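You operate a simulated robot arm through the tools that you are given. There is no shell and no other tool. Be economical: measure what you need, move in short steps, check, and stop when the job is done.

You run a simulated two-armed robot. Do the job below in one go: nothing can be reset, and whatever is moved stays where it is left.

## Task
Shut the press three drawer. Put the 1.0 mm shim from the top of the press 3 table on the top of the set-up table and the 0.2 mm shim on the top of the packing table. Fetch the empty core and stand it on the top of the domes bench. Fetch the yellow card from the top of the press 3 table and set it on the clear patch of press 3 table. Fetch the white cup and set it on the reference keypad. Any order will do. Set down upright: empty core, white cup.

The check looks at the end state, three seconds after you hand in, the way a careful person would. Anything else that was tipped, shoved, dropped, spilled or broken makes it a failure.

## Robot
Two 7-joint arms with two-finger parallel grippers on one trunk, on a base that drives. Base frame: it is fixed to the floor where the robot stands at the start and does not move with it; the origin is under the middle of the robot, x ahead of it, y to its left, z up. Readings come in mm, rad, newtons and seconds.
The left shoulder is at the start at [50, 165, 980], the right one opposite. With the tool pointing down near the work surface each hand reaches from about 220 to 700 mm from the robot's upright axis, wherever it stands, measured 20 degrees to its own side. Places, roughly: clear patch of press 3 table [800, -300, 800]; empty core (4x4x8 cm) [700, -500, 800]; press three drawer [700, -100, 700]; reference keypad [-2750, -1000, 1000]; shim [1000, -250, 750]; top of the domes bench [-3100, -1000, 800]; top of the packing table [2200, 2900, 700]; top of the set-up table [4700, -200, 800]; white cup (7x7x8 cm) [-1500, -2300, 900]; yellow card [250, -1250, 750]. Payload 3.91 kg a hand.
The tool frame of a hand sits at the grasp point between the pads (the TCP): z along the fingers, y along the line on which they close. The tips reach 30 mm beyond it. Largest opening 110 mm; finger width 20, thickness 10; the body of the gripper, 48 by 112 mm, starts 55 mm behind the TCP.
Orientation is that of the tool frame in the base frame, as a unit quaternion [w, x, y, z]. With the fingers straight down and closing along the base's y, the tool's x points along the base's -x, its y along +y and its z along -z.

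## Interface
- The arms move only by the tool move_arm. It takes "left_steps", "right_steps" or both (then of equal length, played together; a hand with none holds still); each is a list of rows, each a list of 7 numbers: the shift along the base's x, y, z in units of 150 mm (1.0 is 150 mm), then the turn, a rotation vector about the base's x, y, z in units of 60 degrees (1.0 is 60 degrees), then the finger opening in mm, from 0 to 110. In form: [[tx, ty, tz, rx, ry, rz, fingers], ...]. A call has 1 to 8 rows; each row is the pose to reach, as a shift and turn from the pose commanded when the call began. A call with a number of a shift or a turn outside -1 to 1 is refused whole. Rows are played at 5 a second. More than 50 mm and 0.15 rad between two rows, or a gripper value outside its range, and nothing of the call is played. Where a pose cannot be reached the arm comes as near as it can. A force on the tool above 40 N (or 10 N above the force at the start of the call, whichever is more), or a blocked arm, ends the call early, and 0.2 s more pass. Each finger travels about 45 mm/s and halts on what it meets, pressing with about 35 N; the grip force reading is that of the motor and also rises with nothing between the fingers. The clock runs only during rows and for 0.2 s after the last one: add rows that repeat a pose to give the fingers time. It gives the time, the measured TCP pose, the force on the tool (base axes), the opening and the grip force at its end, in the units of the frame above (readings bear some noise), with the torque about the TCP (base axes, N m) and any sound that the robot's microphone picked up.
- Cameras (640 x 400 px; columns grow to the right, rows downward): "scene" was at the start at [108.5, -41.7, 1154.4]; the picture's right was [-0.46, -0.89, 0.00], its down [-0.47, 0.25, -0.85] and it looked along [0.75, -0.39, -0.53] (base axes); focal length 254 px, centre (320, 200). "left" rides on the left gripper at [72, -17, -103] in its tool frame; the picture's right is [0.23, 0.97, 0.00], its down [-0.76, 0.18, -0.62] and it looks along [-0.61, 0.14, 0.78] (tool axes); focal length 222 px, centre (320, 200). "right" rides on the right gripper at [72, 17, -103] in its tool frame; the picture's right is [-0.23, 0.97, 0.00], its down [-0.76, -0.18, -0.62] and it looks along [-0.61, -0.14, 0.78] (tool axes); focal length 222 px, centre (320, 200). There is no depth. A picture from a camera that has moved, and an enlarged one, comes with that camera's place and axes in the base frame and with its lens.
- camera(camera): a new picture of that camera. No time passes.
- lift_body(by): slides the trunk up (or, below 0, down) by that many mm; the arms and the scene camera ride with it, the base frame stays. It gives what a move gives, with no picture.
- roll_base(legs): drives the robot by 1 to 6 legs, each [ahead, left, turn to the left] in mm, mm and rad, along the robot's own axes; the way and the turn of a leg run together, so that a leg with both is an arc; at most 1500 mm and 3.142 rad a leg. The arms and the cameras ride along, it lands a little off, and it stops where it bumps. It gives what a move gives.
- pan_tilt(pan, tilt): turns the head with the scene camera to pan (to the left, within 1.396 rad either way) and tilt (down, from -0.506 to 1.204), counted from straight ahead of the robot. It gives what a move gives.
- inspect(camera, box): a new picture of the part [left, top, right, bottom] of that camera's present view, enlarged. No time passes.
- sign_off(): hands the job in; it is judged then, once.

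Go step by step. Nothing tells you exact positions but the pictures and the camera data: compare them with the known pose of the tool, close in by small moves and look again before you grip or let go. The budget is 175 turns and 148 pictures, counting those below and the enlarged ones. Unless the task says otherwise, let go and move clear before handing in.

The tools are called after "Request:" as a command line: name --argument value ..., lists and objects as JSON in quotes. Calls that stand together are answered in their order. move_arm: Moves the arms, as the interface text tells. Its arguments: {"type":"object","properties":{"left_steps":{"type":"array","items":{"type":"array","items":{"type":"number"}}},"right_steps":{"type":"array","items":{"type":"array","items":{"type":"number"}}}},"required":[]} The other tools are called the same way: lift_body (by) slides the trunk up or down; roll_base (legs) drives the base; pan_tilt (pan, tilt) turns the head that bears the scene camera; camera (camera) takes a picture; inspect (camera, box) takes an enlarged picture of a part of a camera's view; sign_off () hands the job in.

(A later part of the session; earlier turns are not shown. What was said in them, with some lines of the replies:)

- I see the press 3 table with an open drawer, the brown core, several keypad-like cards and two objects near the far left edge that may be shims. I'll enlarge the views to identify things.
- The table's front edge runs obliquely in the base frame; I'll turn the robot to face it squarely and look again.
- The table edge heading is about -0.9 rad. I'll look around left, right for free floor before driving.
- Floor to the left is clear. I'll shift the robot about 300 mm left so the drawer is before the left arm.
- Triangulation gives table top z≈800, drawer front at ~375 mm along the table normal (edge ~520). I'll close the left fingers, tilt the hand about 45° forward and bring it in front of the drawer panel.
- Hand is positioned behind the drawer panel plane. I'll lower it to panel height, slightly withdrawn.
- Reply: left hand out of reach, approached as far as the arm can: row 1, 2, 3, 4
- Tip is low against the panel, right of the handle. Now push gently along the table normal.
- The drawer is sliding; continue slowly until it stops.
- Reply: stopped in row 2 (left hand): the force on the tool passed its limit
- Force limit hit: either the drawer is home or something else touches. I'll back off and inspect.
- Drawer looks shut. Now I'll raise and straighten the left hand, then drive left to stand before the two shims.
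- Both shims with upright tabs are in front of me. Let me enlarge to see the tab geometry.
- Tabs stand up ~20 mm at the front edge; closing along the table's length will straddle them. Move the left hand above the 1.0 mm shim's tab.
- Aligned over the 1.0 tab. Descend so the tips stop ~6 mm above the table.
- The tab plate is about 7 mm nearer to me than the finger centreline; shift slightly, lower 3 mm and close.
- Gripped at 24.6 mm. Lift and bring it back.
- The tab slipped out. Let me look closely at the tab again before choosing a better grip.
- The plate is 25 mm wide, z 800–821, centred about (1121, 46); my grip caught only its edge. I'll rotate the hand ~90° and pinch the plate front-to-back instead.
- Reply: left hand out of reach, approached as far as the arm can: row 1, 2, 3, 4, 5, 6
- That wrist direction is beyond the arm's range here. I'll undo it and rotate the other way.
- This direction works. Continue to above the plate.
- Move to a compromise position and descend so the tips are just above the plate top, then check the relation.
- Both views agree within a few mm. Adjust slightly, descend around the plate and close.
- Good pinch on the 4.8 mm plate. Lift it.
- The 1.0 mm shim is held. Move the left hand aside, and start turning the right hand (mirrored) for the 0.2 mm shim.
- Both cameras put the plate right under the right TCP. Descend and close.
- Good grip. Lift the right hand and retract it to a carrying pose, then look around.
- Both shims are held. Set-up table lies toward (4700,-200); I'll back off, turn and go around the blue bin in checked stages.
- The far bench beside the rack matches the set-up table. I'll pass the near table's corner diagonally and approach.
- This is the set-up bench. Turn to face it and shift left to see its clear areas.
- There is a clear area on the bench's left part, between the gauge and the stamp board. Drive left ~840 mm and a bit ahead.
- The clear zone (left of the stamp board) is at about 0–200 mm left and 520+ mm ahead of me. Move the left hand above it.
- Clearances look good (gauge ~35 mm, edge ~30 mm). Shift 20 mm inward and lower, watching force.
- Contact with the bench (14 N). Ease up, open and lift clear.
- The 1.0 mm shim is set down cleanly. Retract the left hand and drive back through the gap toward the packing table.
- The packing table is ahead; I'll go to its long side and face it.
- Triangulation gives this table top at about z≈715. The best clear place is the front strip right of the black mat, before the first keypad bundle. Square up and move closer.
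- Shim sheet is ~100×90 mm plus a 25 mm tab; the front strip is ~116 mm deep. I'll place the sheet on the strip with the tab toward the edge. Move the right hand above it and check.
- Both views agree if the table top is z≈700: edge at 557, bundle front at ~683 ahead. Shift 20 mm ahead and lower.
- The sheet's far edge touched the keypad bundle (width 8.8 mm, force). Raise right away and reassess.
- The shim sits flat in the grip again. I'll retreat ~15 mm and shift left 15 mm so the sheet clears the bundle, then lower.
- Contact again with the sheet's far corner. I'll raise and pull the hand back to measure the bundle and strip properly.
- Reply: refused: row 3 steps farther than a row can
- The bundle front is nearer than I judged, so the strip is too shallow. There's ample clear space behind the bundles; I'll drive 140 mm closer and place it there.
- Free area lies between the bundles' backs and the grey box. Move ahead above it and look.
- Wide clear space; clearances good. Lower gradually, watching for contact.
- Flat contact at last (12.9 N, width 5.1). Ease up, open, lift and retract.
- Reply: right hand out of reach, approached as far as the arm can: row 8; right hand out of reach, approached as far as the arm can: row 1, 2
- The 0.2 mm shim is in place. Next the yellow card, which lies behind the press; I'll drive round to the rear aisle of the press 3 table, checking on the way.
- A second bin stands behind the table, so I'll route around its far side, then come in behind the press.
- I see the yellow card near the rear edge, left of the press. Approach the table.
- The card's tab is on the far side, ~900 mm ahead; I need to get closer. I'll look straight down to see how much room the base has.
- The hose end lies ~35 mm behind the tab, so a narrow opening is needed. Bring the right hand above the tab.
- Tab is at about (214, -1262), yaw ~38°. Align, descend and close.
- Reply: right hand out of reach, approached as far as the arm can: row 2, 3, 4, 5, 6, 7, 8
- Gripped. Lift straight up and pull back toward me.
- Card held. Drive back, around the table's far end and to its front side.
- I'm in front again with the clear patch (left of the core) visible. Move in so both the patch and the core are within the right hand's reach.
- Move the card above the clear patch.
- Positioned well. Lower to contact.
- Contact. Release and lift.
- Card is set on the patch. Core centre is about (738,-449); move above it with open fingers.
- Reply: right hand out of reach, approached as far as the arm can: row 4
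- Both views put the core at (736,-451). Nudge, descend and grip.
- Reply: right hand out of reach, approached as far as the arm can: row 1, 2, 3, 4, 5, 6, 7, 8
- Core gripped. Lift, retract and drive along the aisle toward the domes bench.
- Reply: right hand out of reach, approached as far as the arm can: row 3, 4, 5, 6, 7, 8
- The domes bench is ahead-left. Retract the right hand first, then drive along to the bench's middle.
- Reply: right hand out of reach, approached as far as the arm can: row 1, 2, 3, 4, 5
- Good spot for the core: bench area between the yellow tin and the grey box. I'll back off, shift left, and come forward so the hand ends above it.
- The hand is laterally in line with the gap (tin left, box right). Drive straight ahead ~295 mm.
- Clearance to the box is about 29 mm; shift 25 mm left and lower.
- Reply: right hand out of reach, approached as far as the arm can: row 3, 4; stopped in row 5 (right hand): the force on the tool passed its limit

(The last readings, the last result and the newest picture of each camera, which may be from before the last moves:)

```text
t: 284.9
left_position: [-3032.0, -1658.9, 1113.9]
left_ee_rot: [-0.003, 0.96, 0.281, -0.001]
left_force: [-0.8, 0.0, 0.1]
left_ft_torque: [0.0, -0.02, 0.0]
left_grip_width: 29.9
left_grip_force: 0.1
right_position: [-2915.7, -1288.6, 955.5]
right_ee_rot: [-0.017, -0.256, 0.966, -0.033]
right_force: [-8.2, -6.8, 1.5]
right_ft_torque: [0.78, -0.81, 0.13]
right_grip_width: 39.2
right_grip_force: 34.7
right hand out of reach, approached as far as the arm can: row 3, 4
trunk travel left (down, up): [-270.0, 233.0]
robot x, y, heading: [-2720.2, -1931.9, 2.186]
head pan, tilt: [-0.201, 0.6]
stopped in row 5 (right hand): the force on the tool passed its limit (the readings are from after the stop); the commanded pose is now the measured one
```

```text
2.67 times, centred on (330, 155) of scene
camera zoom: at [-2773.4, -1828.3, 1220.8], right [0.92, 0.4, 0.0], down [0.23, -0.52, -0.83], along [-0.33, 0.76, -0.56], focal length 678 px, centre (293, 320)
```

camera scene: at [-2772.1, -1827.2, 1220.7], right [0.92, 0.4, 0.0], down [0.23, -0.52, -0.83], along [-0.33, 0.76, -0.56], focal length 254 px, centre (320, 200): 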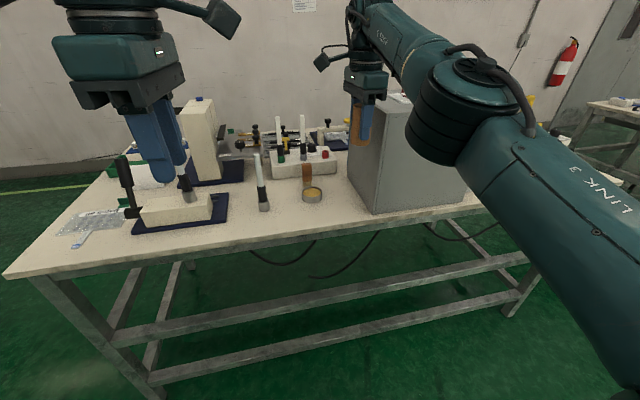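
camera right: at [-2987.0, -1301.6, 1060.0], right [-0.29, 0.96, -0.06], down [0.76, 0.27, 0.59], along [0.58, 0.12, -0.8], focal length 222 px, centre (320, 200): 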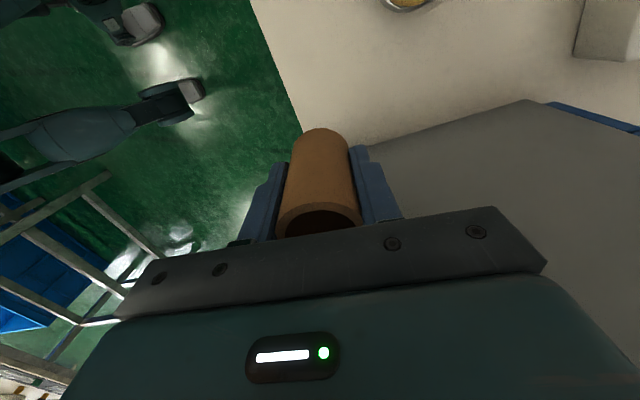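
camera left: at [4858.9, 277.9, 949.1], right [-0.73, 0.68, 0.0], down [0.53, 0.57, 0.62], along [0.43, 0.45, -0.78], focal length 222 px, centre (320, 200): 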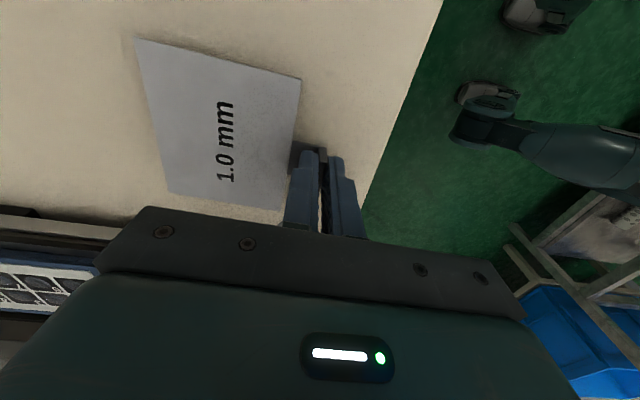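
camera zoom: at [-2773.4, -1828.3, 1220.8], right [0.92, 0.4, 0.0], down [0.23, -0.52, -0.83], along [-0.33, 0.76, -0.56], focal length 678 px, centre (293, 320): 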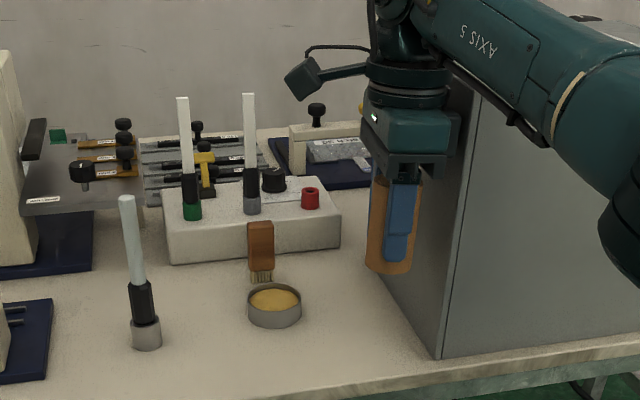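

The gripper side brushed the box. I'll move left 50 mm away from it and restore the orientation.

Request:
move_arm --right_steps '[[-0.09, -0.064, 0, 0.0, 0.0, 0.0, 30], [-0.18, -0.127, 0, 0.035, -0.005, 0.075, 30], [-0.273, -0.191, 0, 0.07, -0.01, 0.149, 30], [-0.273, -0.191, -0.05, 0.07, -0.01, 0.149, 30]]'

Request:
camera --camera "scene"

```text
t: 285.9
left_position: [-3030.2, -1657.4, 1113.3]
left_ee_rot: [-0.003, 0.96, 0.28, -0.001]
left_force: [-0.3, -0.2, -0.7]
left_ft_torque: [0.0, -0.02, -0.01]
left_grip_width: 29.9
left_grip_force: 0.0
right_position: [-2952.7, -1315.5, 946.0]
right_ee_rot: [0.0, -0.326, 0.945, 0.001]
right_force: [1.1, -0.9, -0.5]
right_ft_torque: [0.02, -0.01, -0.01]
right_grip_width: 38.8
right_grip_force: 35.0
trunk travel left (down, up): [-270.0, 233.0]
robot x, y, heading: [-2720.8, -1932.4, 2.184]
head pan, tilt: [-0.201, 0.6]
```

```text
29 pictures are left
camera scene: at [-2772.5, -1827.3, 1220.7], right [0.92, 0.4, 0.0], down [0.23, -0.52, -0.82], along [-0.33, 0.76, -0.57], focal length 254 px, centre (320, 200)
```

scene: 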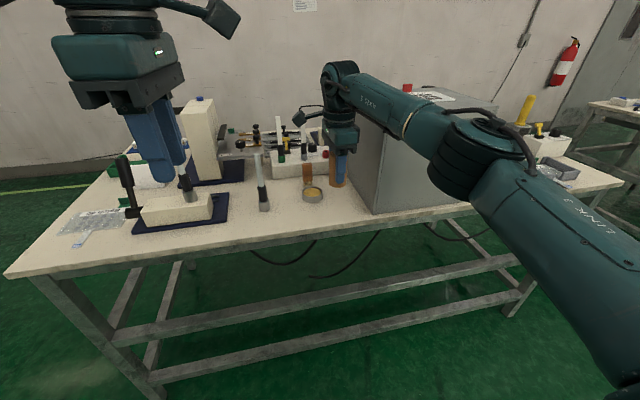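

Box corner unchanged in the view, and the hand is clear now. Continue lowering the core.

Request:
move_arm --right_steps '[[0, 0, -0.2, 0, 0, 0, 30], [0, 0, -0.4, 0, 0, 0, 30], [0, 0, -0.58, 0, 0, 0, 30]]'

Request:
inspect --camera "scene" --box '[250, 110, 430, 230]'

```text
t: 286.7
left_position: [-3029.5, -1658.7, 1113.8]
left_ee_rot: [-0.003, 0.96, 0.281, -0.001]
left_force: [-0.2, -0.9, 0.2]
left_ft_torque: [-0.02, 0.01, 0.02]
left_grip_width: 29.9
left_grip_force: 0.1
right_position: [-2955.2, -1312.6, 855.9]
right_ee_rot: [0.0, -0.327, 0.945, 0.0]
right_force: [0.0, 0.0, -0.1]
right_ft_torque: [0.01, -0.01, 0.0]
right_grip_width: 39.2
right_grip_force: 35.1
trunk travel left (down, up): [-270.0, 233.0]
robot x, y, heading: [-2720.2, -1929.8, 2.184]
head pan, tilt: [-0.201, 0.6]
```

```text
3.33 times, centred on (340, 170) of scene
camera zoom: at [-2772.5, -1827.3, 1220.7], right [0.92, 0.4, 0.0], down [0.23, -0.52, -0.82], along [-0.33, 0.76, -0.57], focal length 848 px, centre (253, 300)
```

zoom: 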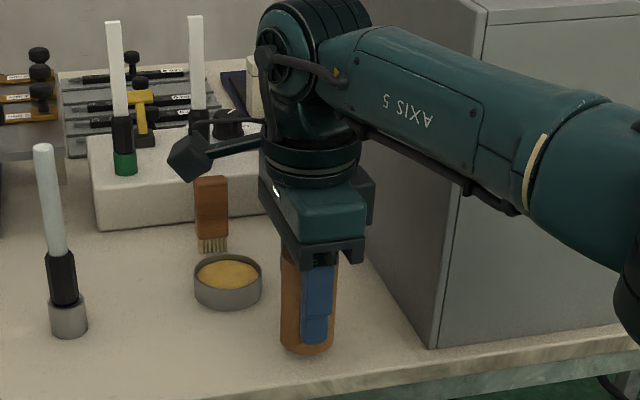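

Request:
move_arm --right_steps '[[0, 0, -0.02, 0, 0, 0, 30], [0, 0, -0.04, 0, 0, 0, 30], [0, 0, -0.055, 0, 0, 0, 30], [0, 0, -0.067, 0, 0, 0, 30], [0, 0, -0.075, 0, 0, 0, 30]]'

```text
t: 287.9
left_position: [-3030.2, -1657.5, 1112.9]
left_ee_rot: [-0.002, 0.96, 0.281, -0.001]
left_force: [0.8, -0.7, -0.2]
left_ft_torque: [-0.02, -0.03, 0.0]
left_grip_width: 30.1
left_grip_force: 0.0
right_position: [-2953.5, -1313.8, 844.4]
right_ee_rot: [0.0, -0.328, 0.945, 0.001]
right_force: [0.9, -1.0, -0.4]
right_ft_torque: [-0.01, -0.01, 0.07]
right_grip_width: 39.0
right_grip_force: 34.9
trunk travel left (down, up): [-270.0, 233.0]
robot x, y, heading: [-2716.3, -1930.7, 2.185]
head pan, tilt: [-0.201, 0.6]
```

Request:
move_arm --right_steps '[[0, 0, -0.01, 0, 0, 0, 30], [0, 0, -0.02, 0, 0, 0, 30], [0, 0, -0.03, 0, 0, 0, 30], [0, 0, -0.037, 0, 0, 0, 30]]'

Request:
inspect --camera "scene" --box '[290, 160, 390, 230]'

```text
t: 288.9
left_position: [-3029.3, -1661.1, 1114.8]
left_ee_rot: [-0.004, 0.96, 0.28, 0.0]
left_force: [-1.1, -0.3, 0.2]
left_ft_torque: [0.06, 0.02, 0.01]
left_grip_width: 30.0
left_grip_force: 0.0
right_position: [-2952.2, -1314.4, 846.0]
right_ee_rot: [-0.001, -0.327, 0.945, 0.003]
right_force: [-1.6, 4.4, 22.0]
right_ft_torque: [-0.09, -0.19, 0.01]
right_grip_width: 39.0
right_grip_force: 34.7
trunk travel left (down, up): [-270.0, 233.0]
robot x, y, heading: [-2722.9, -1933.8, 2.187]
head pan, tilt: [-0.201, 0.6]
```

```text
5.71 times, centred on (340, 195) of scene
camera zoom: at [-2772.0, -1829.2, 1221.2], right [0.92, 0.4, 0.0], down [0.23, -0.52, -0.83], along [-0.33, 0.76, -0.56], focal length 1453 px, centre (206, 229)
```

zoom: 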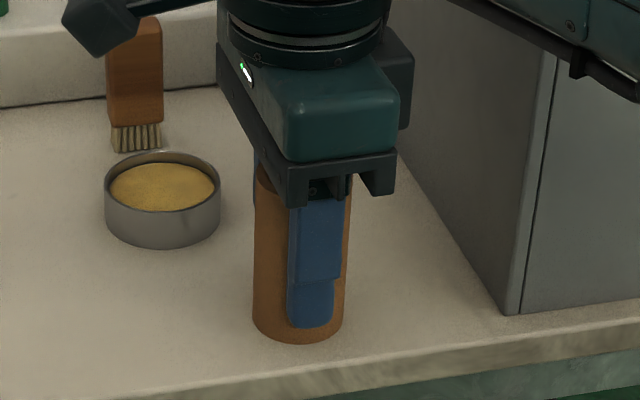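

Standing on the bench with contact. Ease the pressure, open and lift straight up.

Request:
move_arm --right_steps '[[0, 0, 0.0, 0, 0, 0, 36], [0, 0, 0.0, 0, 0, 0, 44], [0, 0, 0.0, 0, 0, 0, 60], [0, 0, 0.0, 0, 0, 0, 60], [0, 0, 0.2, 0, 0, 0, 60], [0, 0, 0.4, 0, 0, 0, 60], [0, 0, 0.6, 0, 0, 0, 60]]'

Request:
inspect --camera "scene" --box '[250, 80, 450, 230]'

```text
t: 290.5
left_position: [-3029.0, -1659.8, 1113.4]
left_ee_rot: [-0.003, 0.96, 0.281, 0.0]
left_force: [-0.3, -1.4, 0.2]
left_ft_torque: [-0.03, 0.0, -0.01]
left_grip_width: 30.0
left_grip_force: 0.1
right_position: [-2952.3, -1316.2, 933.0]
right_ee_rot: [0.001, -0.327, 0.945, 0.0]
right_force: [0.0, 0.0, -1.1]
right_ft_torque: [0.0, 0.01, -0.01]
right_grip_width: 60.2
right_grip_force: 0.0
trunk travel left (down, up): [-270.0, 233.0]
robot x, y, heading: [-2717.8, -1931.3, 2.184]
head pan, tilt: [-0.201, 0.6]
```

```text
2.67 times, centred on (350, 155) of scene
camera zoom: at [-2772.5, -1827.7, 1220.7], right [0.92, 0.4, 0.0], down [0.23, -0.52, -0.83], along [-0.33, 0.76, -0.56], focal length 678 px, centre (240, 320)
```

zoom: 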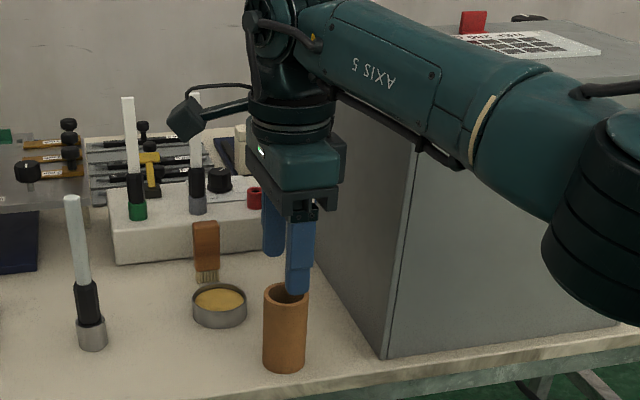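

Core stands upright. Raise a little, back off, retract the right arm, then turn round toward the cup table.

Request:
lift_body --by 60

Request:
roll_base --legs '[[-180, 0, 0]]'

Request:
move_arm --right_steps '[[0.14, -0.2, -0.1, 0, 0, 0, 60], [0.28, -0.4, -0.15, 0, 0, 0, 60], [0.42, -0.6, -0.15, 0, 0, 0, 60], [0.56, -0.8, -0.15, 0, 0, 0, 60], [0.69, -0.98, -0.15, 0, 0, 0, 60]]'

Request:
roll_base --legs '[[0, 0, -3.135], [0, 660, 0]]'

Request:
pan_tilt --pan 0.0 --tilt 0.6

Request:
camera --camera "scene"

```text
t: 291.5
left_position: [-3029.7, -1659.6, 1173.1]
left_ee_rot: [-0.001, 0.96, 0.281, -0.001]
left_force: [0.3, -0.3, 0.7]
left_ft_torque: [-0.02, 0.03, -0.02]
left_grip_width: 30.1
left_grip_force: 0.1
right_position: [-2952.3, -1316.0, 992.3]
right_ee_rot: [0.0, -0.327, 0.945, 0.0]
right_force: [1.1, 0.1, -0.5]
right_ft_torque: [0.0, 0.0, 0.02]
right_grip_width: 59.8
right_grip_force: 0.0
trunk travel left (down, up): [-330.0, 173.0]
robot x, y, heading: [-2720.5, -1931.3, 2.187]
head pan, tilt: [-0.201, 0.6]
```

```text
t: 293.0
left_position: [-2925.6, -1808.7, 1172.8]
left_ee_rot: [-0.003, 0.959, 0.282, -0.001]
left_force: [0.0, 0.0, 0.5]
left_ft_torque: [0.01, 0.03, 0.0]
left_grip_width: 30.0
left_grip_force: 0.1
right_position: [-2851.2, -1465.3, 993.2]
right_ee_rot: [0.001, -0.33, 0.944, 0.001]
right_force: [-0.9, 0.2, -0.7]
right_ft_torque: [0.02, 0.02, 0.01]
right_grip_width: 60.1
right_grip_force: 0.1
trunk travel left (down, up): [-330.0, 173.0]
robot x, y, heading: [-2614.3, -2077.4, 2.191]
head pan, tilt: [-0.201, 0.6]
```

```text
t: 294.2
left_position: [-2926.3, -1808.8, 1172.3]
left_ee_rot: [-0.002, 0.959, 0.283, -0.001]
left_force: [1.4, 0.0, -0.3]
left_ft_torque: [0.01, 0.03, -0.02]
left_grip_width: 30.0
left_grip_force: 0.0
right_position: [-2748.5, -1613.3, 969.5]
right_ee_rot: [0.001, -0.329, 0.944, 0.001]
right_force: [-0.2, -0.2, 0.0]
right_ft_torque: [-0.02, -0.01, -0.02]
right_grip_width: 60.0
right_grip_force: 0.0
trunk travel left (down, up): [-330.0, 173.0]
robot x, y, heading: [-2612.4, -2077.4, 2.194]
head pan, tilt: [-0.201, 0.6]
```

```text
t: 305.0
left_position: [-1770.0, -1878.5, 1173.1]
left_ee_rot: [0.001, -0.331, 0.944, -0.002]
left_force: [0.2, 0.3, 0.6]
left_ft_torque: [0.04, -0.05, 0.0]
left_grip_width: 30.0
left_grip_force: 0.0
right_position: [-1929.7, -2091.1, 969.0]
right_ee_rot: [0.001, 0.926, 0.378, -0.001]
right_force: [0.3, -0.2, -0.3]
right_ft_torque: [-0.01, 0.0, -0.03]
right_grip_width: 59.7
right_grip_force: 0.1
trunk travel left (down, up): [-330.0, 173.0]
robot x, y, heading: [-2108.4, -1637.7, -0.85]
head pan, tilt: [-0.201, 0.6]
```

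```text
t: 305.8
left_position: [-1771.7, -1879.3, 1174.2]
left_ee_rot: [0.001, -0.33, 0.944, -0.001]
left_force: [-0.6, 0.0, -0.1]
left_ft_torque: [-0.04, 0.02, -0.02]
left_grip_width: 29.9
left_grip_force: 0.1
right_position: [-1928.3, -2091.1, 968.5]
right_ee_rot: [0.0, 0.926, 0.377, 0.0]
right_force: [0.2, -0.7, 0.1]
right_ft_torque: [-0.01, 0.0, 0.01]
right_grip_width: 59.9
right_grip_force: 0.0
trunk travel left (down, up): [-330.0, 173.0]
robot x, y, heading: [-2106.9, -1640.0, -0.85]
head pan, tilt: [0.0, 0.6]
```

```text
25 pictures are left
camera scene: at [-2030.5, -1727.8, 1280.7], right [-0.75, -0.66, 0.0], down [-0.37, 0.42, -0.83], along [0.54, -0.62, -0.56], focal length 254 px, centre (320, 200)
```

scene: 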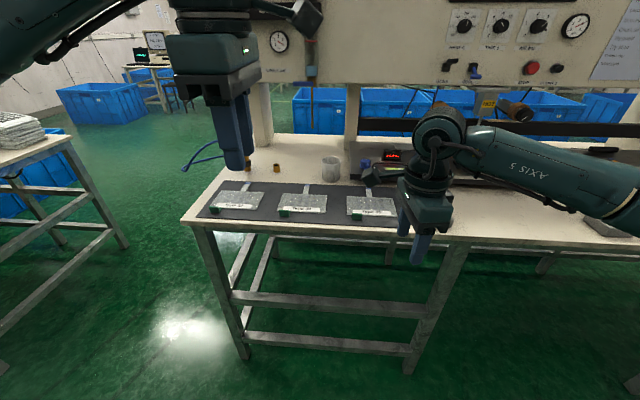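

The white cup stands about 300 mm inside this table. Raise the right hand, lower the trunk a bit, and move in with the cup lined up for the left arm.

Request:
move_arm --right_steps '[[0, 0, 0.25, 0, 0, 0, 60], [0, 0, 0.5, 0, 0, 0, 60], [0, 0, 0.75, 0, 0, 0, 60], [0, 0, 1.0, 0, 0, 0, 60]]' --left_steps '[[0, 0, 0, 0, 0, 0, 50], [0, 0, 0, 0, 0, 0, 70], [0, 0, 0, 0, 0, 0, 90], [0, 0, 0, 0, 0, 0, 108]]'

Request:
lift_body --by -90

Request:
roll_base --legs '[[0, 0, -0.1], [0, -110, 0], [300, 0, 0]]'

Request:
pan_tilt --pan 0.15 --tilt 0.7

Request:
camera --camera "scene"

```text
t: 306.8
left_position: [-1769.9, -1879.2, 1171.8]
left_ee_rot: [0.001, -0.33, 0.944, -0.003]
left_force: [0.0, 0.1, -0.2]
left_ft_torque: [-0.01, 0.02, 0.02]
left_grip_width: 108.0
left_grip_force: 0.2
right_position: [-1930.7, -2087.6, 1119.6]
right_ee_rot: [0.0, 0.926, 0.377, -0.001]
right_force: [-0.1, 0.7, -0.9]
right_ft_torque: [-0.01, 0.03, -0.01]
right_grip_width: 59.9
right_grip_force: 0.1
trunk travel left (down, up): [-330.0, 173.0]
robot x, y, heading: [-2107.4, -1639.9, -0.852]
head pan, tilt: [0.0, 0.6]
```

```text
t: 308.0
left_position: [-1770.6, -1878.9, 1082.5]
left_ee_rot: [0.002, -0.33, 0.944, -0.003]
left_force: [0.0, -1.3, -0.1]
left_ft_torque: [0.0, 0.02, 0.05]
left_grip_width: 107.8
left_grip_force: 0.0
right_position: [-1931.4, -2087.4, 1030.2]
right_ee_rot: [0.0, 0.926, 0.377, -0.001]
right_force: [0.7, -0.4, -0.5]
right_ft_torque: [-0.02, -0.03, 0.01]
right_grip_width: 59.9
right_grip_force: 0.2
trunk travel left (down, up): [-240.0, 263.0]
robot x, y, heading: [-2105.2, -1638.8, -0.848]
head pan, tilt: [0.0, 0.6]
```

```text
t: 311.4
left_position: [-1711.4, -2217.7, 1083.7]
left_ee_rot: [0.0, -0.284, 0.959, -0.002]
left_force: [0.4, 0.0, -0.8]
left_ft_torque: [0.0, 0.0, 0.04]
left_grip_width: 108.3
left_grip_force: 0.1
right_position: [-1890.5, -2411.5, 1030.6]
right_ee_rot: [0.001, 0.944, 0.329, -0.001]
right_force: [-0.7, 0.0, 0.4]
right_ft_torque: [0.02, 0.0, -0.02]
right_grip_width: 59.9
right_grip_force: 0.1
trunk travel left (down, up): [-240.0, 263.0]
robot x, y, heading: [-2024.4, -1946.0, -0.953]
head pan, tilt: [0.0, 0.6]
```

```text
t: 312.1
left_position: [-1711.9, -2217.5, 1083.3]
left_ee_rot: [0.001, -0.282, 0.959, -0.003]
left_force: [-0.2, 0.7, 0.3]
left_ft_torque: [0.0, -0.03, 0.0]
left_grip_width: 108.2
left_grip_force: 0.1
right_position: [-1888.7, -2410.0, 1030.9]
right_ee_rot: [0.0, 0.944, 0.329, 0.0]
right_force: [0.4, 0.5, -0.3]
right_ft_torque: [0.03, -0.01, 0.03]
right_grip_width: 60.1
right_grip_force: 0.0
trunk travel left (down, up): [-240.0, 263.0]
robot x, y, heading: [-2021.6, -1945.4, -0.955]
head pan, tilt: [0.15, 0.7]
```

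```text
24 pictures are left
camera scene: at [-1946.5, -2030.5, 1182.1], right [-0.72, -0.7, 0.0], down [-0.45, 0.46, -0.77], along [0.53, -0.55, -0.64], focal length 254 px, centre (320, 200)
```

scene: 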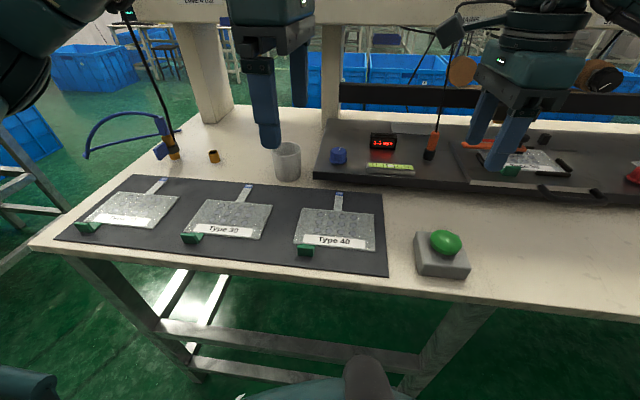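

The cup is at about (-1500,-2375). Bring the left hand over it.

Request:
move_arm --left_steps '[[0.2, -0.15, -0.15, 0, 0, 0, 110], [0.4, -0.3, -0.3, 0, 0, 0, 110], [0.6, -0.45, -0.45, 0, 0, 0, 110], [0.8, -0.6, -0.6, 0, 0, 0, 110], [0.95, -0.72, -0.75, 0, 0, 0, 110]]'

Request:
move_arm --left_steps '[[0.2, -0.15, -0.1, 0, 0, 0, 110], [0.463, -0.33, -0.2, 0, 0, 0, 110]]'

Request:
camera --camera "left"

Request:
inspect --camera "scene" --box '[200, 80, 380, 220]'

```text
t: 313.3
left_position: [-1571.4, -2326.4, 970.4]
left_ee_rot: [0.001, -0.283, 0.959, -0.001]
left_force: [0.4, -0.5, 0.4]
left_ft_torque: [-0.02, -0.01, 0.02]
left_grip_width: 110.2
left_grip_force: 0.1
right_position: [-1890.1, -2411.2, 1029.4]
right_ee_rot: [0.0, 0.944, 0.329, -0.001]
right_force: [0.5, -0.4, 0.3]
right_ft_torque: [-0.03, -0.03, 0.0]
right_grip_width: 60.1
right_grip_force: 0.0
trunk travel left (down, up): [-240.0, 263.0]
robot x, y, heading: [-2020.4, -1948.3, -0.95]
head pan, tilt: [0.15, 0.7]
```

```text
refused: row 2 steps farther than a row can; nothing moved
```

```text
23 pictures are left
camera left: at [-1623.1, -2378.4, 1074.0], right [-0.72, 0.7, 0.0], down [0.54, 0.56, 0.62], along [0.43, 0.45, -0.78], focal length 222 px, centre (320, 200)
```

left: 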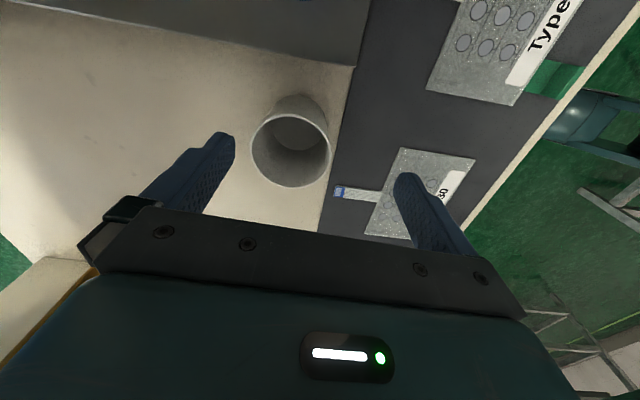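

```text
2.86 times, centred on (290, 150) of scene
camera zoom: at [-1946.3, -2030.6, 1182.0], right [-0.72, -0.7, 0.0], down [-0.45, 0.46, -0.76], along [0.53, -0.55, -0.64], focal length 727 px, centre (406, 343)
```

zoom: 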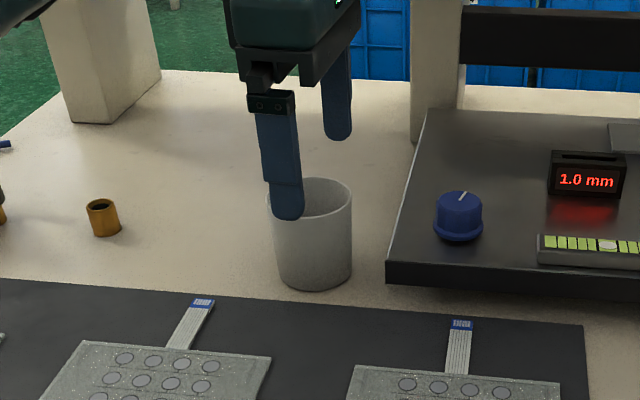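

Triangulating both views puts the cup top at z≈913 and centre ≈(-1553,-2337), so I am nearly above it. Shift slightly, lower a little and recheck.

Request:
move_arm --left_steps '[[0.12, -0.073, 0, 0, 0, 0, 110], [0.12, -0.073, -0.1, 0, 0, 0, 110]]'

Request:
camera --camera "left"

Request:
inspect --camera "scene" --box '[230, 90, 350, 200]'

```text
t: 313.9
left_position: [-1551.9, -2336.0, 956.9]
left_ee_rot: [0.0, -0.283, 0.959, -0.002]
left_force: [0.2, -0.3, 0.7]
left_ft_torque: [-0.01, -0.01, 0.01]
left_grip_width: 110.0
left_grip_force: 0.1
right_position: [-1889.9, -2409.1, 1031.3]
right_ee_rot: [0.0, 0.944, 0.33, 0.0]
right_force: [-0.5, -0.3, 0.3]
right_ft_torque: [0.01, -0.01, -0.02]
right_grip_width: 60.1
right_grip_force: 0.1
trunk travel left (down, up): [-240.0, 263.0]
robot x, y, heading: [-2021.3, -1943.3, -0.954]
head pan, tilt: [0.15, 0.7]
```

```text
21 pictures are left
camera left: at [-1604.9, -2389.3, 1060.4], right [-0.72, 0.7, 0.0], down [0.54, 0.56, 0.62], along [0.44, 0.45, -0.78], focal length 222 px, centre (320, 200)
```

left: 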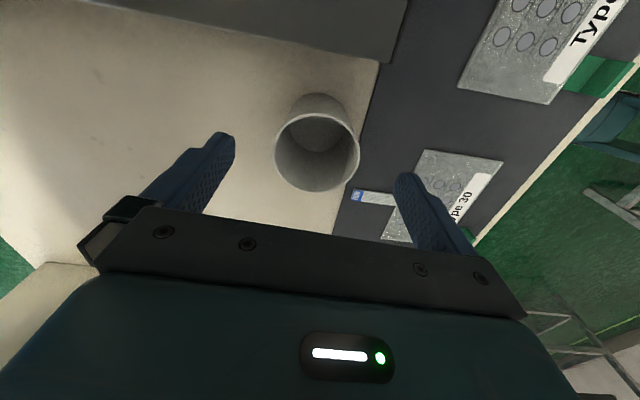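

```text
3.64 times, centred on (290, 145) of scene
camera zoom: at [-1946.3, -2030.5, 1182.0], right [-0.72, -0.7, 0.0], down [-0.45, 0.46, -0.76], along [0.53, -0.55, -0.64], focal length 925 px, centre (429, 400)
```

zoom: 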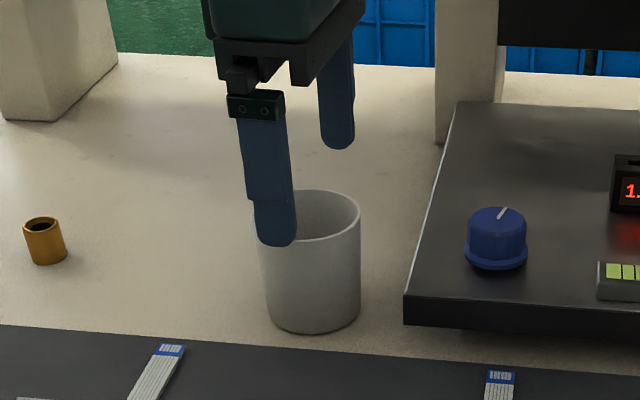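

Consistent solution: cup (≈62 mm wide) centred under the hand, top z≈908, table ≈840. Descend and grip.

Request:
move_arm --left_steps '[[0, 0, -0.2, 0, 0, 0, 110], [0, 0, -0.4, 0, 0, 0, 110], [0, 0, -0.48, 0, 0, 0, 110], [0, 0, -0.48, 0, 0, 0, 85], [0, 0, -0.48, 0, 0, 0, 65], [0, 0, -0.48, 0, 0, 0, 50], [0, 0, -0.48, 0, 0, 0, 50], [0, 0, -0.48, 0, 0, 0, 50]]'

Request:
camera --camera "left"

Request:
inspect --camera "scene" --box '[230, 90, 350, 200]'

```text
t: 315.7
left_position: [-1549.5, -2337.0, 884.7]
left_ee_rot: [0.001, -0.283, 0.959, -0.002]
left_force: [-0.2, 0.1, 0.2]
left_ft_torque: [0.0, 0.01, -0.03]
left_grip_width: 64.7
left_grip_force: 35.2
right_position: [-1890.6, -2409.9, 1029.9]
right_ee_rot: [0.001, 0.944, 0.33, 0.0]
right_force: [0.8, -0.2, 0.3]
right_ft_torque: [-0.02, -0.03, 0.01]
right_grip_width: 60.1
right_grip_force: 0.1
trunk travel left (down, up): [-240.0, 263.0]
robot x, y, heading: [-2018.1, -1945.4, -0.952]
head pan, tilt: [0.15, 0.7]
```

```text
19 pictures are left
camera left: at [-1602.4, -2389.4, 988.2], right [-0.72, 0.69, 0.0], down [0.54, 0.57, 0.62], along [0.43, 0.45, -0.78], focal length 222 px, centre (320, 200)
```

left: 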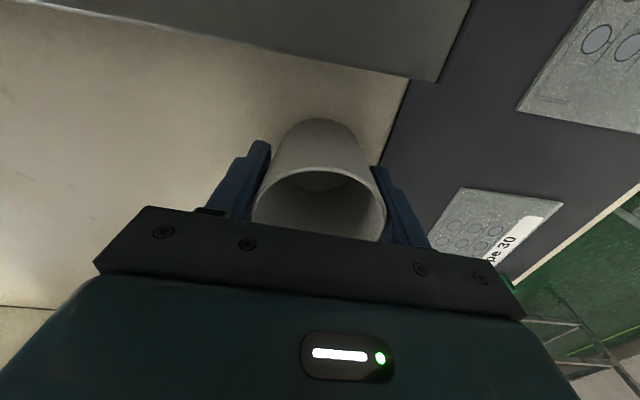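

```text
3.64 times, centred on (290, 145) of scene
camera zoom: at [-1946.4, -2030.5, 1182.0], right [-0.72, -0.7, 0.0], down [-0.45, 0.46, -0.76], along [0.53, -0.55, -0.64], focal length 925 px, centre (429, 400)
```

zoom: 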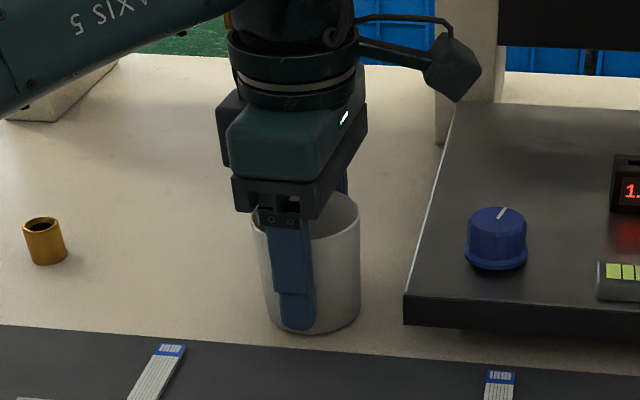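

Cup gripped. Raise with the trunk, back off and turn to face the domes bench.

Request:
lift_body --by 170

Request:
roll_base --legs '[[-340, 0, 0]]'

Request:
lift_body --by 90

Request:
move_arm --left_steps '[[-0.08, 0.11, 0, 0, 0, 0, 50], [-0.16, 0.22, 0, 0, 0, 0, 50], [-0.25, 0.35, 0, 0, 0, 0, 50], [-0.35, 0.5, 0, 0, 0, 0, 50], [-0.46, 0.65, 0, 0, 0, 0, 50]]'

Request:
roll_base --legs '[[0, 0, 3.14]]'

Request:
pan_tilt --pan 0.15 --tilt 0.5

Request:
camera --camera "scene"

```text
t: 317.6
left_position: [-1549.7, -2337.1, 1054.9]
left_ee_rot: [0.0, -0.283, 0.959, -0.002]
left_force: [0.4, 0.0, -1.4]
left_ft_torque: [0.04, 0.03, 0.0]
left_grip_width: 64.4
left_grip_force: 34.8
right_position: [-1889.1, -2410.8, 1199.6]
right_ee_rot: [-0.001, 0.944, 0.329, -0.001]
right_force: [0.0, 0.6, -0.1]
right_ft_torque: [0.04, 0.01, 0.03]
right_grip_width: 59.9
right_grip_force: 0.1
trunk travel left (down, up): [-410.0, 93.0]
robot x, y, heading: [-2023.3, -1946.6, -0.95]
head pan, tilt: [0.15, 0.7]
```

```text
t: 319.9
left_position: [-1753.8, -2059.6, 1053.7]
left_ee_rot: [0.001, -0.277, 0.961, -0.002]
left_force: [-0.4, -0.9, -0.1]
left_ft_torque: [0.02, -0.01, 0.01]
left_grip_width: 64.5
left_grip_force: 34.9
right_position: [-2097.4, -2126.4, 1199.5]
right_ee_rot: [0.0, 0.946, 0.323, 0.0]
right_force: [-0.5, 0.3, 0.3]
right_ft_torque: [-0.03, -0.04, 0.01]
right_grip_width: 60.1
right_grip_force: 0.1
trunk travel left (down, up): [-410.0, 93.0]
robot x, y, heading: [-2221.7, -1660.5, -0.964]
head pan, tilt: [0.15, 0.7]
```

```text
t: 321.1
left_position: [-1754.5, -2059.7, 1143.5]
left_ee_rot: [0.001, -0.277, 0.961, -0.001]
left_force: [0.2, -0.6, -0.5]
left_ft_torque: [-0.04, -0.02, -0.02]
left_grip_width: 64.5
left_grip_force: 35.1
right_position: [-2095.9, -2128.8, 1289.4]
right_ee_rot: [0.0, 0.947, 0.322, -0.001]
right_force: [0.0, -0.2, 0.5]
right_ft_torque: [0.04, -0.02, 0.04]
right_grip_width: 60.1
right_grip_force: 0.1
trunk travel left (down, up): [-500.0, 3.0]
robot x, y, heading: [-2221.9, -1661.3, -0.967]
head pan, tilt: [0.15, 0.7]
```

```text
t: 322.3
left_position: [-1824.3, -1961.1, 1143.0]
left_ee_rot: [0.001, -0.276, 0.961, -0.002]
left_force: [-0.7, 0.1, -0.2]
left_ft_torque: [-0.04, 0.02, 0.02]
left_grip_width: 64.6
left_grip_force: 34.6
right_position: [-2096.2, -2127.4, 1289.9]
right_ee_rot: [0.001, 0.946, 0.323, -0.001]
right_force: [0.6, 0.8, -0.6]
right_ft_torque: [-0.03, -0.01, 0.0]
right_grip_width: 60.0
right_grip_force: 0.1
trunk travel left (down, up): [-500.0, 3.0]
robot x, y, heading: [-2223.5, -1661.7, -0.97]
head pan, tilt: [0.15, 0.7]
```

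```text
t: 329.9
left_position: [-2594.1, -1327.6, 1142.2]
left_ee_rot: [-0.003, 0.972, 0.234, -0.001]
left_force: [0.5, -0.2, -0.3]
left_ft_torque: [0.0, 0.02, -0.01]
left_grip_width: 64.6
left_grip_force: 34.7
right_position: [-2308.0, -1186.4, 1289.2]
right_ee_rot: [0.001, -0.281, 0.96, -0.001]
right_force: [-0.3, -0.1, 0.3]
right_ft_torque: [-0.02, 0.02, 0.01]
right_grip_width: 60.0
right_grip_force: 0.1
trunk travel left (down, up): [-500.0, 3.0]
robot x, y, heading: [-2222.9, -1662.9, 2.089]
head pan, tilt: [0.15, 0.7]
```

```text
t: 330.6
left_position: [-2592.2, -1327.5, 1143.3]
left_ee_rot: [-0.003, 0.972, 0.233, -0.001]
left_force: [-0.8, 0.3, -0.7]
left_ft_torque: [0.0, -0.01, -0.02]
left_grip_width: 64.8
left_grip_force: 35.2
right_position: [-2306.9, -1186.5, 1290.8]
right_ee_rot: [0.001, -0.281, 0.96, 0.0]
right_force: [0.4, 0.1, -0.1]
right_ft_torque: [-0.04, 0.02, -0.02]
right_grip_width: 59.9
right_grip_force: 0.0
trunk travel left (down, up): [-500.0, 3.0]
robot x, y, heading: [-2222.0, -1660.5, 2.094]
head pan, tilt: [0.15, 0.499]
```

```text
17 pictures are left
camera scene: at [-2293.5, -1564.6, 1459.7], right [0.78, 0.62, 0.0], down [0.3, -0.38, -0.88], along [-0.54, 0.69, -0.48], focal length 254 px, centre (320, 200)
```

scene: 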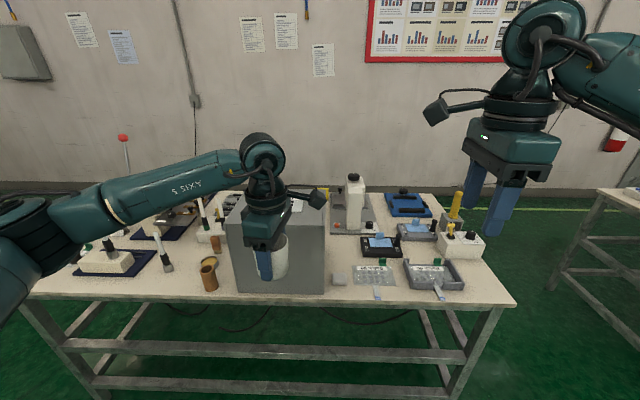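

Facing the bench; core still upright. Square up and look at the box top from this height.

Request:
roll_base --legs '[[0, 0, 0.09]]'

Request:
inspect --camera "scene" --box '[220, 150, 440, 300]'

```text
t: 331.5
left_position: [-2620.1, -1362.0, 1143.3]
left_ee_rot: [-0.003, 0.961, 0.277, -0.001]
left_force: [0.2, 0.0, -0.3]
left_ft_torque: [-0.03, 0.0, 0.0]
left_grip_width: 64.6
left_grip_force: 34.6
right_position: [-2348.8, -1194.3, 1290.9]
right_ee_rot: [0.001, -0.323, 0.946, 0.0]
right_force: [-0.2, -0.5, 0.1]
right_ft_torque: [-0.05, -0.04, 0.0]
right_grip_width: 59.7
right_grip_force: 0.1
trunk travel left (down, up): [-500.0, 3.0]
robot x, y, heading: [-2223.5, -1662.9, 2.172]
head pan, tilt: [0.15, 0.499]
```

```text
2.67 times, centred on (330, 225) of scene
camera zoom: at [-2302.2, -1571.4, 1459.8], right [0.73, 0.69, 0.0], down [0.33, -0.35, -0.88], along [-0.6, 0.64, -0.48], focal length 678 px, centre (293, 133)
```

zoom: 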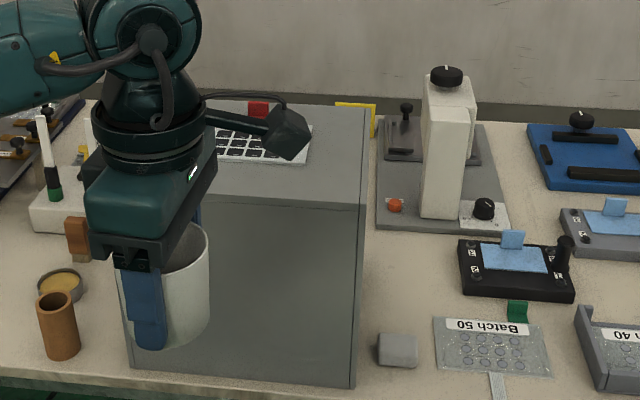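

Box top is z≈1067 and the keypad (≈140×95 mm, red tab at the back) is centred near (-2808,-1100). Drive 200 mm ahead and extend the cup over it.

Request:
roll_base --legs '[[200, 0, 0]]'

Request:
move_arm --left_steps '[[-0.12, 0.16, 0, 0, 0, 0, 50], [-0.25, 0.33, 0, 0, 0, 0, 50], [-0.38, 0.49, 0, 0, 0, 0, 50], [-0.48, 0.62, 0, 0, 0, 0, 50]]'

Request:
camera --camera "left"

Request:
inspect --camera "scene" --box '[200, 130, 420, 280]'

```text
t: 333.1
left_position: [-2735.5, -1195.6, 1142.9]
left_ee_rot: [-0.002, 0.961, 0.277, -0.001]
left_force: [0.1, 0.3, 0.6]
left_ft_torque: [-0.01, -0.04, -0.02]
left_grip_width: 64.4
left_grip_force: 34.8
right_position: [-2461.2, -1030.5, 1291.2]
right_ee_rot: [0.001, -0.323, 0.946, 0.0]
right_force: [-0.4, 0.8, -0.3]
right_ft_torque: [0.01, -0.03, 0.01]
right_grip_width: 60.0
right_grip_force: 0.1
trunk travel left (down, up): [-500.0, 3.0]
robot x, y, heading: [-2334.8, -1499.0, 2.175]
head pan, tilt: [0.15, 0.499]
```

```text
t: 334.1
left_position: [-2807.2, -1102.6, 1141.9]
left_ee_rot: [-0.001, 0.961, 0.276, 0.0]
left_force: [0.7, 0.5, -0.3]
left_ft_torque: [-0.02, 0.02, 0.01]
left_grip_width: 64.5
left_grip_force: 35.6
right_position: [-2460.2, -1032.3, 1291.0]
right_ee_rot: [0.001, -0.323, 0.947, 0.0]
right_force: [0.7, 1.1, 0.8]
right_ft_torque: [0.0, -0.02, -0.04]
right_grip_width: 60.0
right_grip_force: 0.1
trunk travel left (down, up): [-500.0, 3.0]
robot x, y, heading: [-2336.5, -1498.6, 2.172]
head pan, tilt: [0.15, 0.499]
```

```text
15 pictures are left
camera left: at [-2755.1, -1048.7, 1245.3], right [0.71, -0.7, 0.0], down [-0.55, -0.56, 0.62], along [-0.44, -0.44, -0.78], focal length 222 px, centre (320, 200)
```

left: 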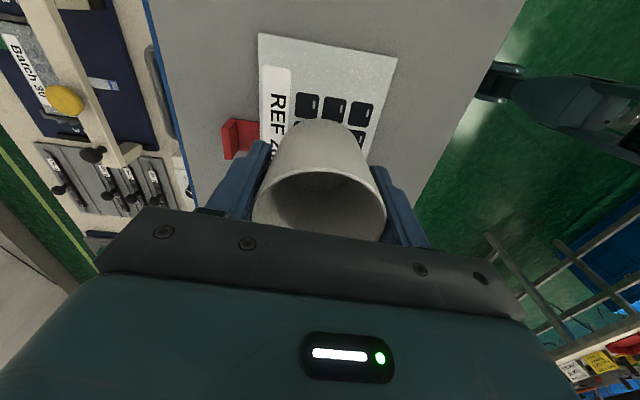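

```text
2.67 times, centred on (310, 205) of scene
camera zoom: at [-2415.2, -1406.9, 1459.7], right [0.73, 0.69, 0.0], down [0.33, -0.35, -0.88], along [-0.6, 0.64, -0.48], focal length 678 px, centre (347, 187)
```

zoom: 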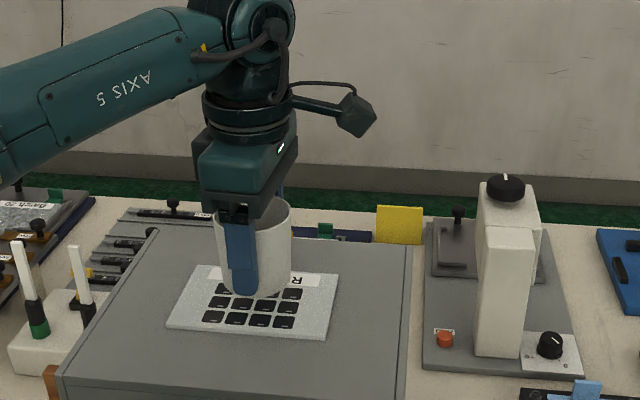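

The cup is within ~8 mm of the keypad centre. Correct and lower slowly.

Request:
move_arm --left_steps '[[-0.053, 0.01, -0.04, 0, 0, 0, 50], [-0.053, 0.01, -0.1, 0, 0, 0, 50], [-0.053, 0.01, -0.14, 0, 0, 0, 50], [-0.053, 0.01, -0.16, 0, 0, 0, 50]]'

Request:
inspect --camera "scene" --box '[240, 180, 340, 260]'

```text
t: 335.1
left_position: [-2813.2, -1102.3, 1117.8]
left_ee_rot: [-0.003, 0.961, 0.276, -0.001]
left_force: [-0.1, -0.2, 0.3]
left_ft_torque: [-0.03, -0.02, 0.0]
left_grip_width: 64.3
left_grip_force: 34.8
right_position: [-2460.7, -1031.7, 1291.4]
right_ee_rot: [0.0, -0.323, 0.946, 0.001]
right_force: [-0.1, 0.5, -0.2]
right_ft_torque: [-0.02, 0.01, -0.01]
right_grip_width: 60.0
right_grip_force: 0.0
trunk travel left (down, up): [-500.0, 3.0]
robot x, y, heading: [-2336.4, -1501.2, 2.171]
head pan, tilt: [0.15, 0.499]
```

```text
5.00 times, centred on (290, 220) of scene
camera zoom: at [-2415.2, -1407.4, 1459.8], right [0.73, 0.69, 0.0], down [0.33, -0.35, -0.88], along [-0.6, 0.64, -0.48], focal length 1272 px, centre (470, 100)
```

zoom: 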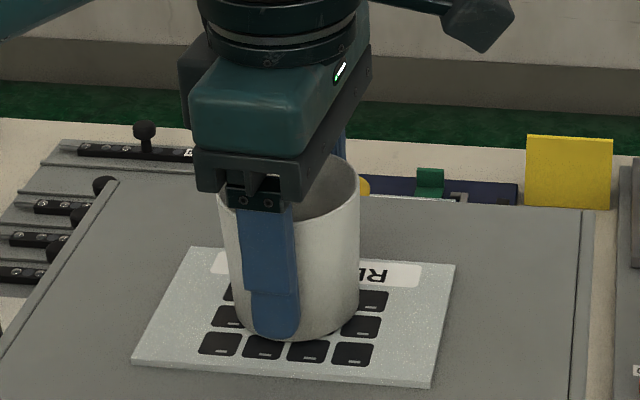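

Request:
move_arm --left_steps '[[0, 0, -0.015, 0, 0, 0, 50], [0, 0, -0.03, 0, 0, 0, 50], [0, 0, -0.04, 0, 0, 0, 50], [0, 0, -0.05, 0, 0, 0, 50], [0, 0, -0.05, 0, 0, 0, 50]]'

```text
t: 336.3
left_position: [-2813.4, -1101.9, 1115.2]
left_ee_rot: [-0.005, 0.961, 0.276, -0.002]
left_force: [-2.1, 2.3, 25.3]
left_ft_torque: [-0.08, -0.01, -0.04]
left_grip_width: 64.3
left_grip_force: 35.2
right_position: [-2459.2, -1031.7, 1290.6]
right_ee_rot: [-0.001, -0.324, 0.946, 0.001]
right_force: [-0.4, 0.1, 0.6]
right_ft_torque: [0.02, 0.0, 0.03]
right_grip_width: 59.7
right_grip_force: 0.0
trunk travel left (down, up): [-500.0, 3.0]
robot x, y, heading: [-2339.9, -1499.8, 2.177]
head pan, tilt: [0.15, 0.499]
```

Cup is down on the keypad. Ease the load, open modestly (red tab behind), lift straight up.

Request:
move_arm --left_steps '[[0, 0, 0.028, 0, 0, 0, 60], [0, 0, 0.028, 0, 0, 0, 68], [0, 0, 0.028, 0, 0, 0, 76], [0, 0, 0.028, 0, 0, 0, 76], [0, 0, 0.15, 0, 0, 0, 76], [0, 0, 0.35, 0, 0, 0, 76], [0, 0, 0.55, 0, 0, 0, 76], [0, 0, 0.7, 0, 0, 0, 76]]'

Request:
inspect --camera "scene" --box '[200, 130, 420, 280]'

```text
t: 338.1
left_position: [-2816.3, -1100.6, 1216.1]
left_ee_rot: [-0.002, 0.961, 0.276, 0.0]
left_force: [-0.2, -0.7, 0.0]
left_ft_torque: [0.0, 0.02, -0.03]
left_grip_width: 75.9
left_grip_force: 0.0
right_position: [-2461.7, -1031.3, 1290.4]
right_ee_rot: [0.001, -0.323, 0.946, 0.0]
right_force: [0.1, 0.3, -0.1]
right_ft_torque: [-0.03, -0.02, 0.01]
right_grip_width: 60.1
right_grip_force: 0.1
trunk travel left (down, up): [-500.0, 3.0]
robot x, y, heading: [-2337.3, -1498.0, 2.176]
head pan, tilt: [0.15, 0.499]
```

```text
2.67 times, centred on (310, 205) of scene
camera zoom: at [-2414.8, -1407.4, 1459.8], right [0.73, 0.69, 0.0], down [0.33, -0.35, -0.88], along [-0.6, 0.64, -0.48], focal length 678 px, centre (347, 187)
```

zoom: 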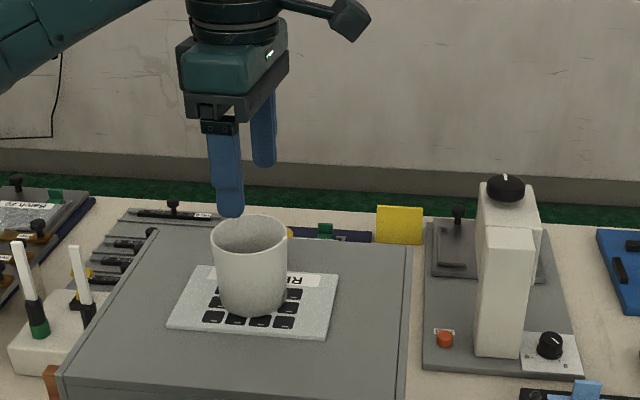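

The cup stands upright on the keypad and the hand is clear above it. Back away and take a last look.

Request:
roll_base --legs '[[-250, 0, 0]]'

Request:
camera --camera "scene"

```text
t: 339.9
left_position: [-2674.3, -1307.2, 1215.6]
left_ee_rot: [-0.002, 0.961, 0.276, -0.002]
left_force: [0.6, 0.0, 0.8]
left_ft_torque: [0.01, -0.02, -0.01]
left_grip_width: 75.9
left_grip_force: 0.0
right_position: [-2318.6, -1235.7, 1291.4]
right_ee_rot: [0.002, -0.324, 0.946, 0.001]
right_force: [0.1, 0.7, -0.2]
right_ft_torque: [-0.01, 0.0, 0.01]
right_grip_width: 59.9
right_grip_force: 0.0
trunk travel left (down, up): [-500.0, 3.0]
robot x, y, heading: [-2193.0, -1704.2, 2.179]
head pan, tilt: [0.15, 0.499]
```

```text
11 pictures are left
camera scene: at [-2272.9, -1612.8, 1459.8], right [0.73, 0.69, 0.0], down [0.33, -0.35, -0.88], along [-0.6, 0.64, -0.48], focal length 254 px, centre (320, 200)
```

scene: 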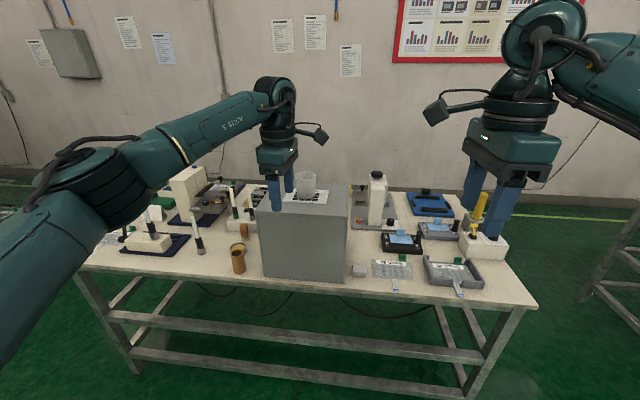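

The cup and core both stand upright on the domes bench, and both hands are empty and clear. The drawer, both shims and the yellow card were left in place, so I'm handing in.

Request:
sign_off

```text
The job is handed in.
```

I handed the job in with every item where you asked; the checker's verdict has not come back.

- **Press three drawer:** shut.
- **Shims:** the 1.0 mm is on the set-up table and the 0.2 mm is on the packing table.
- **Yellow card:** on the clear patch of the press 3 table.
- **Empty core:** standing upright on the domes bench.
- **White cup:** standing upright on the reference keypad.

Two light touches happened on the way. The 0.2 mm shim touched a keypad bundle on the packing table, and the right gripper brushed the grey box on the domes bench. In later pictures neither had visibly moved.
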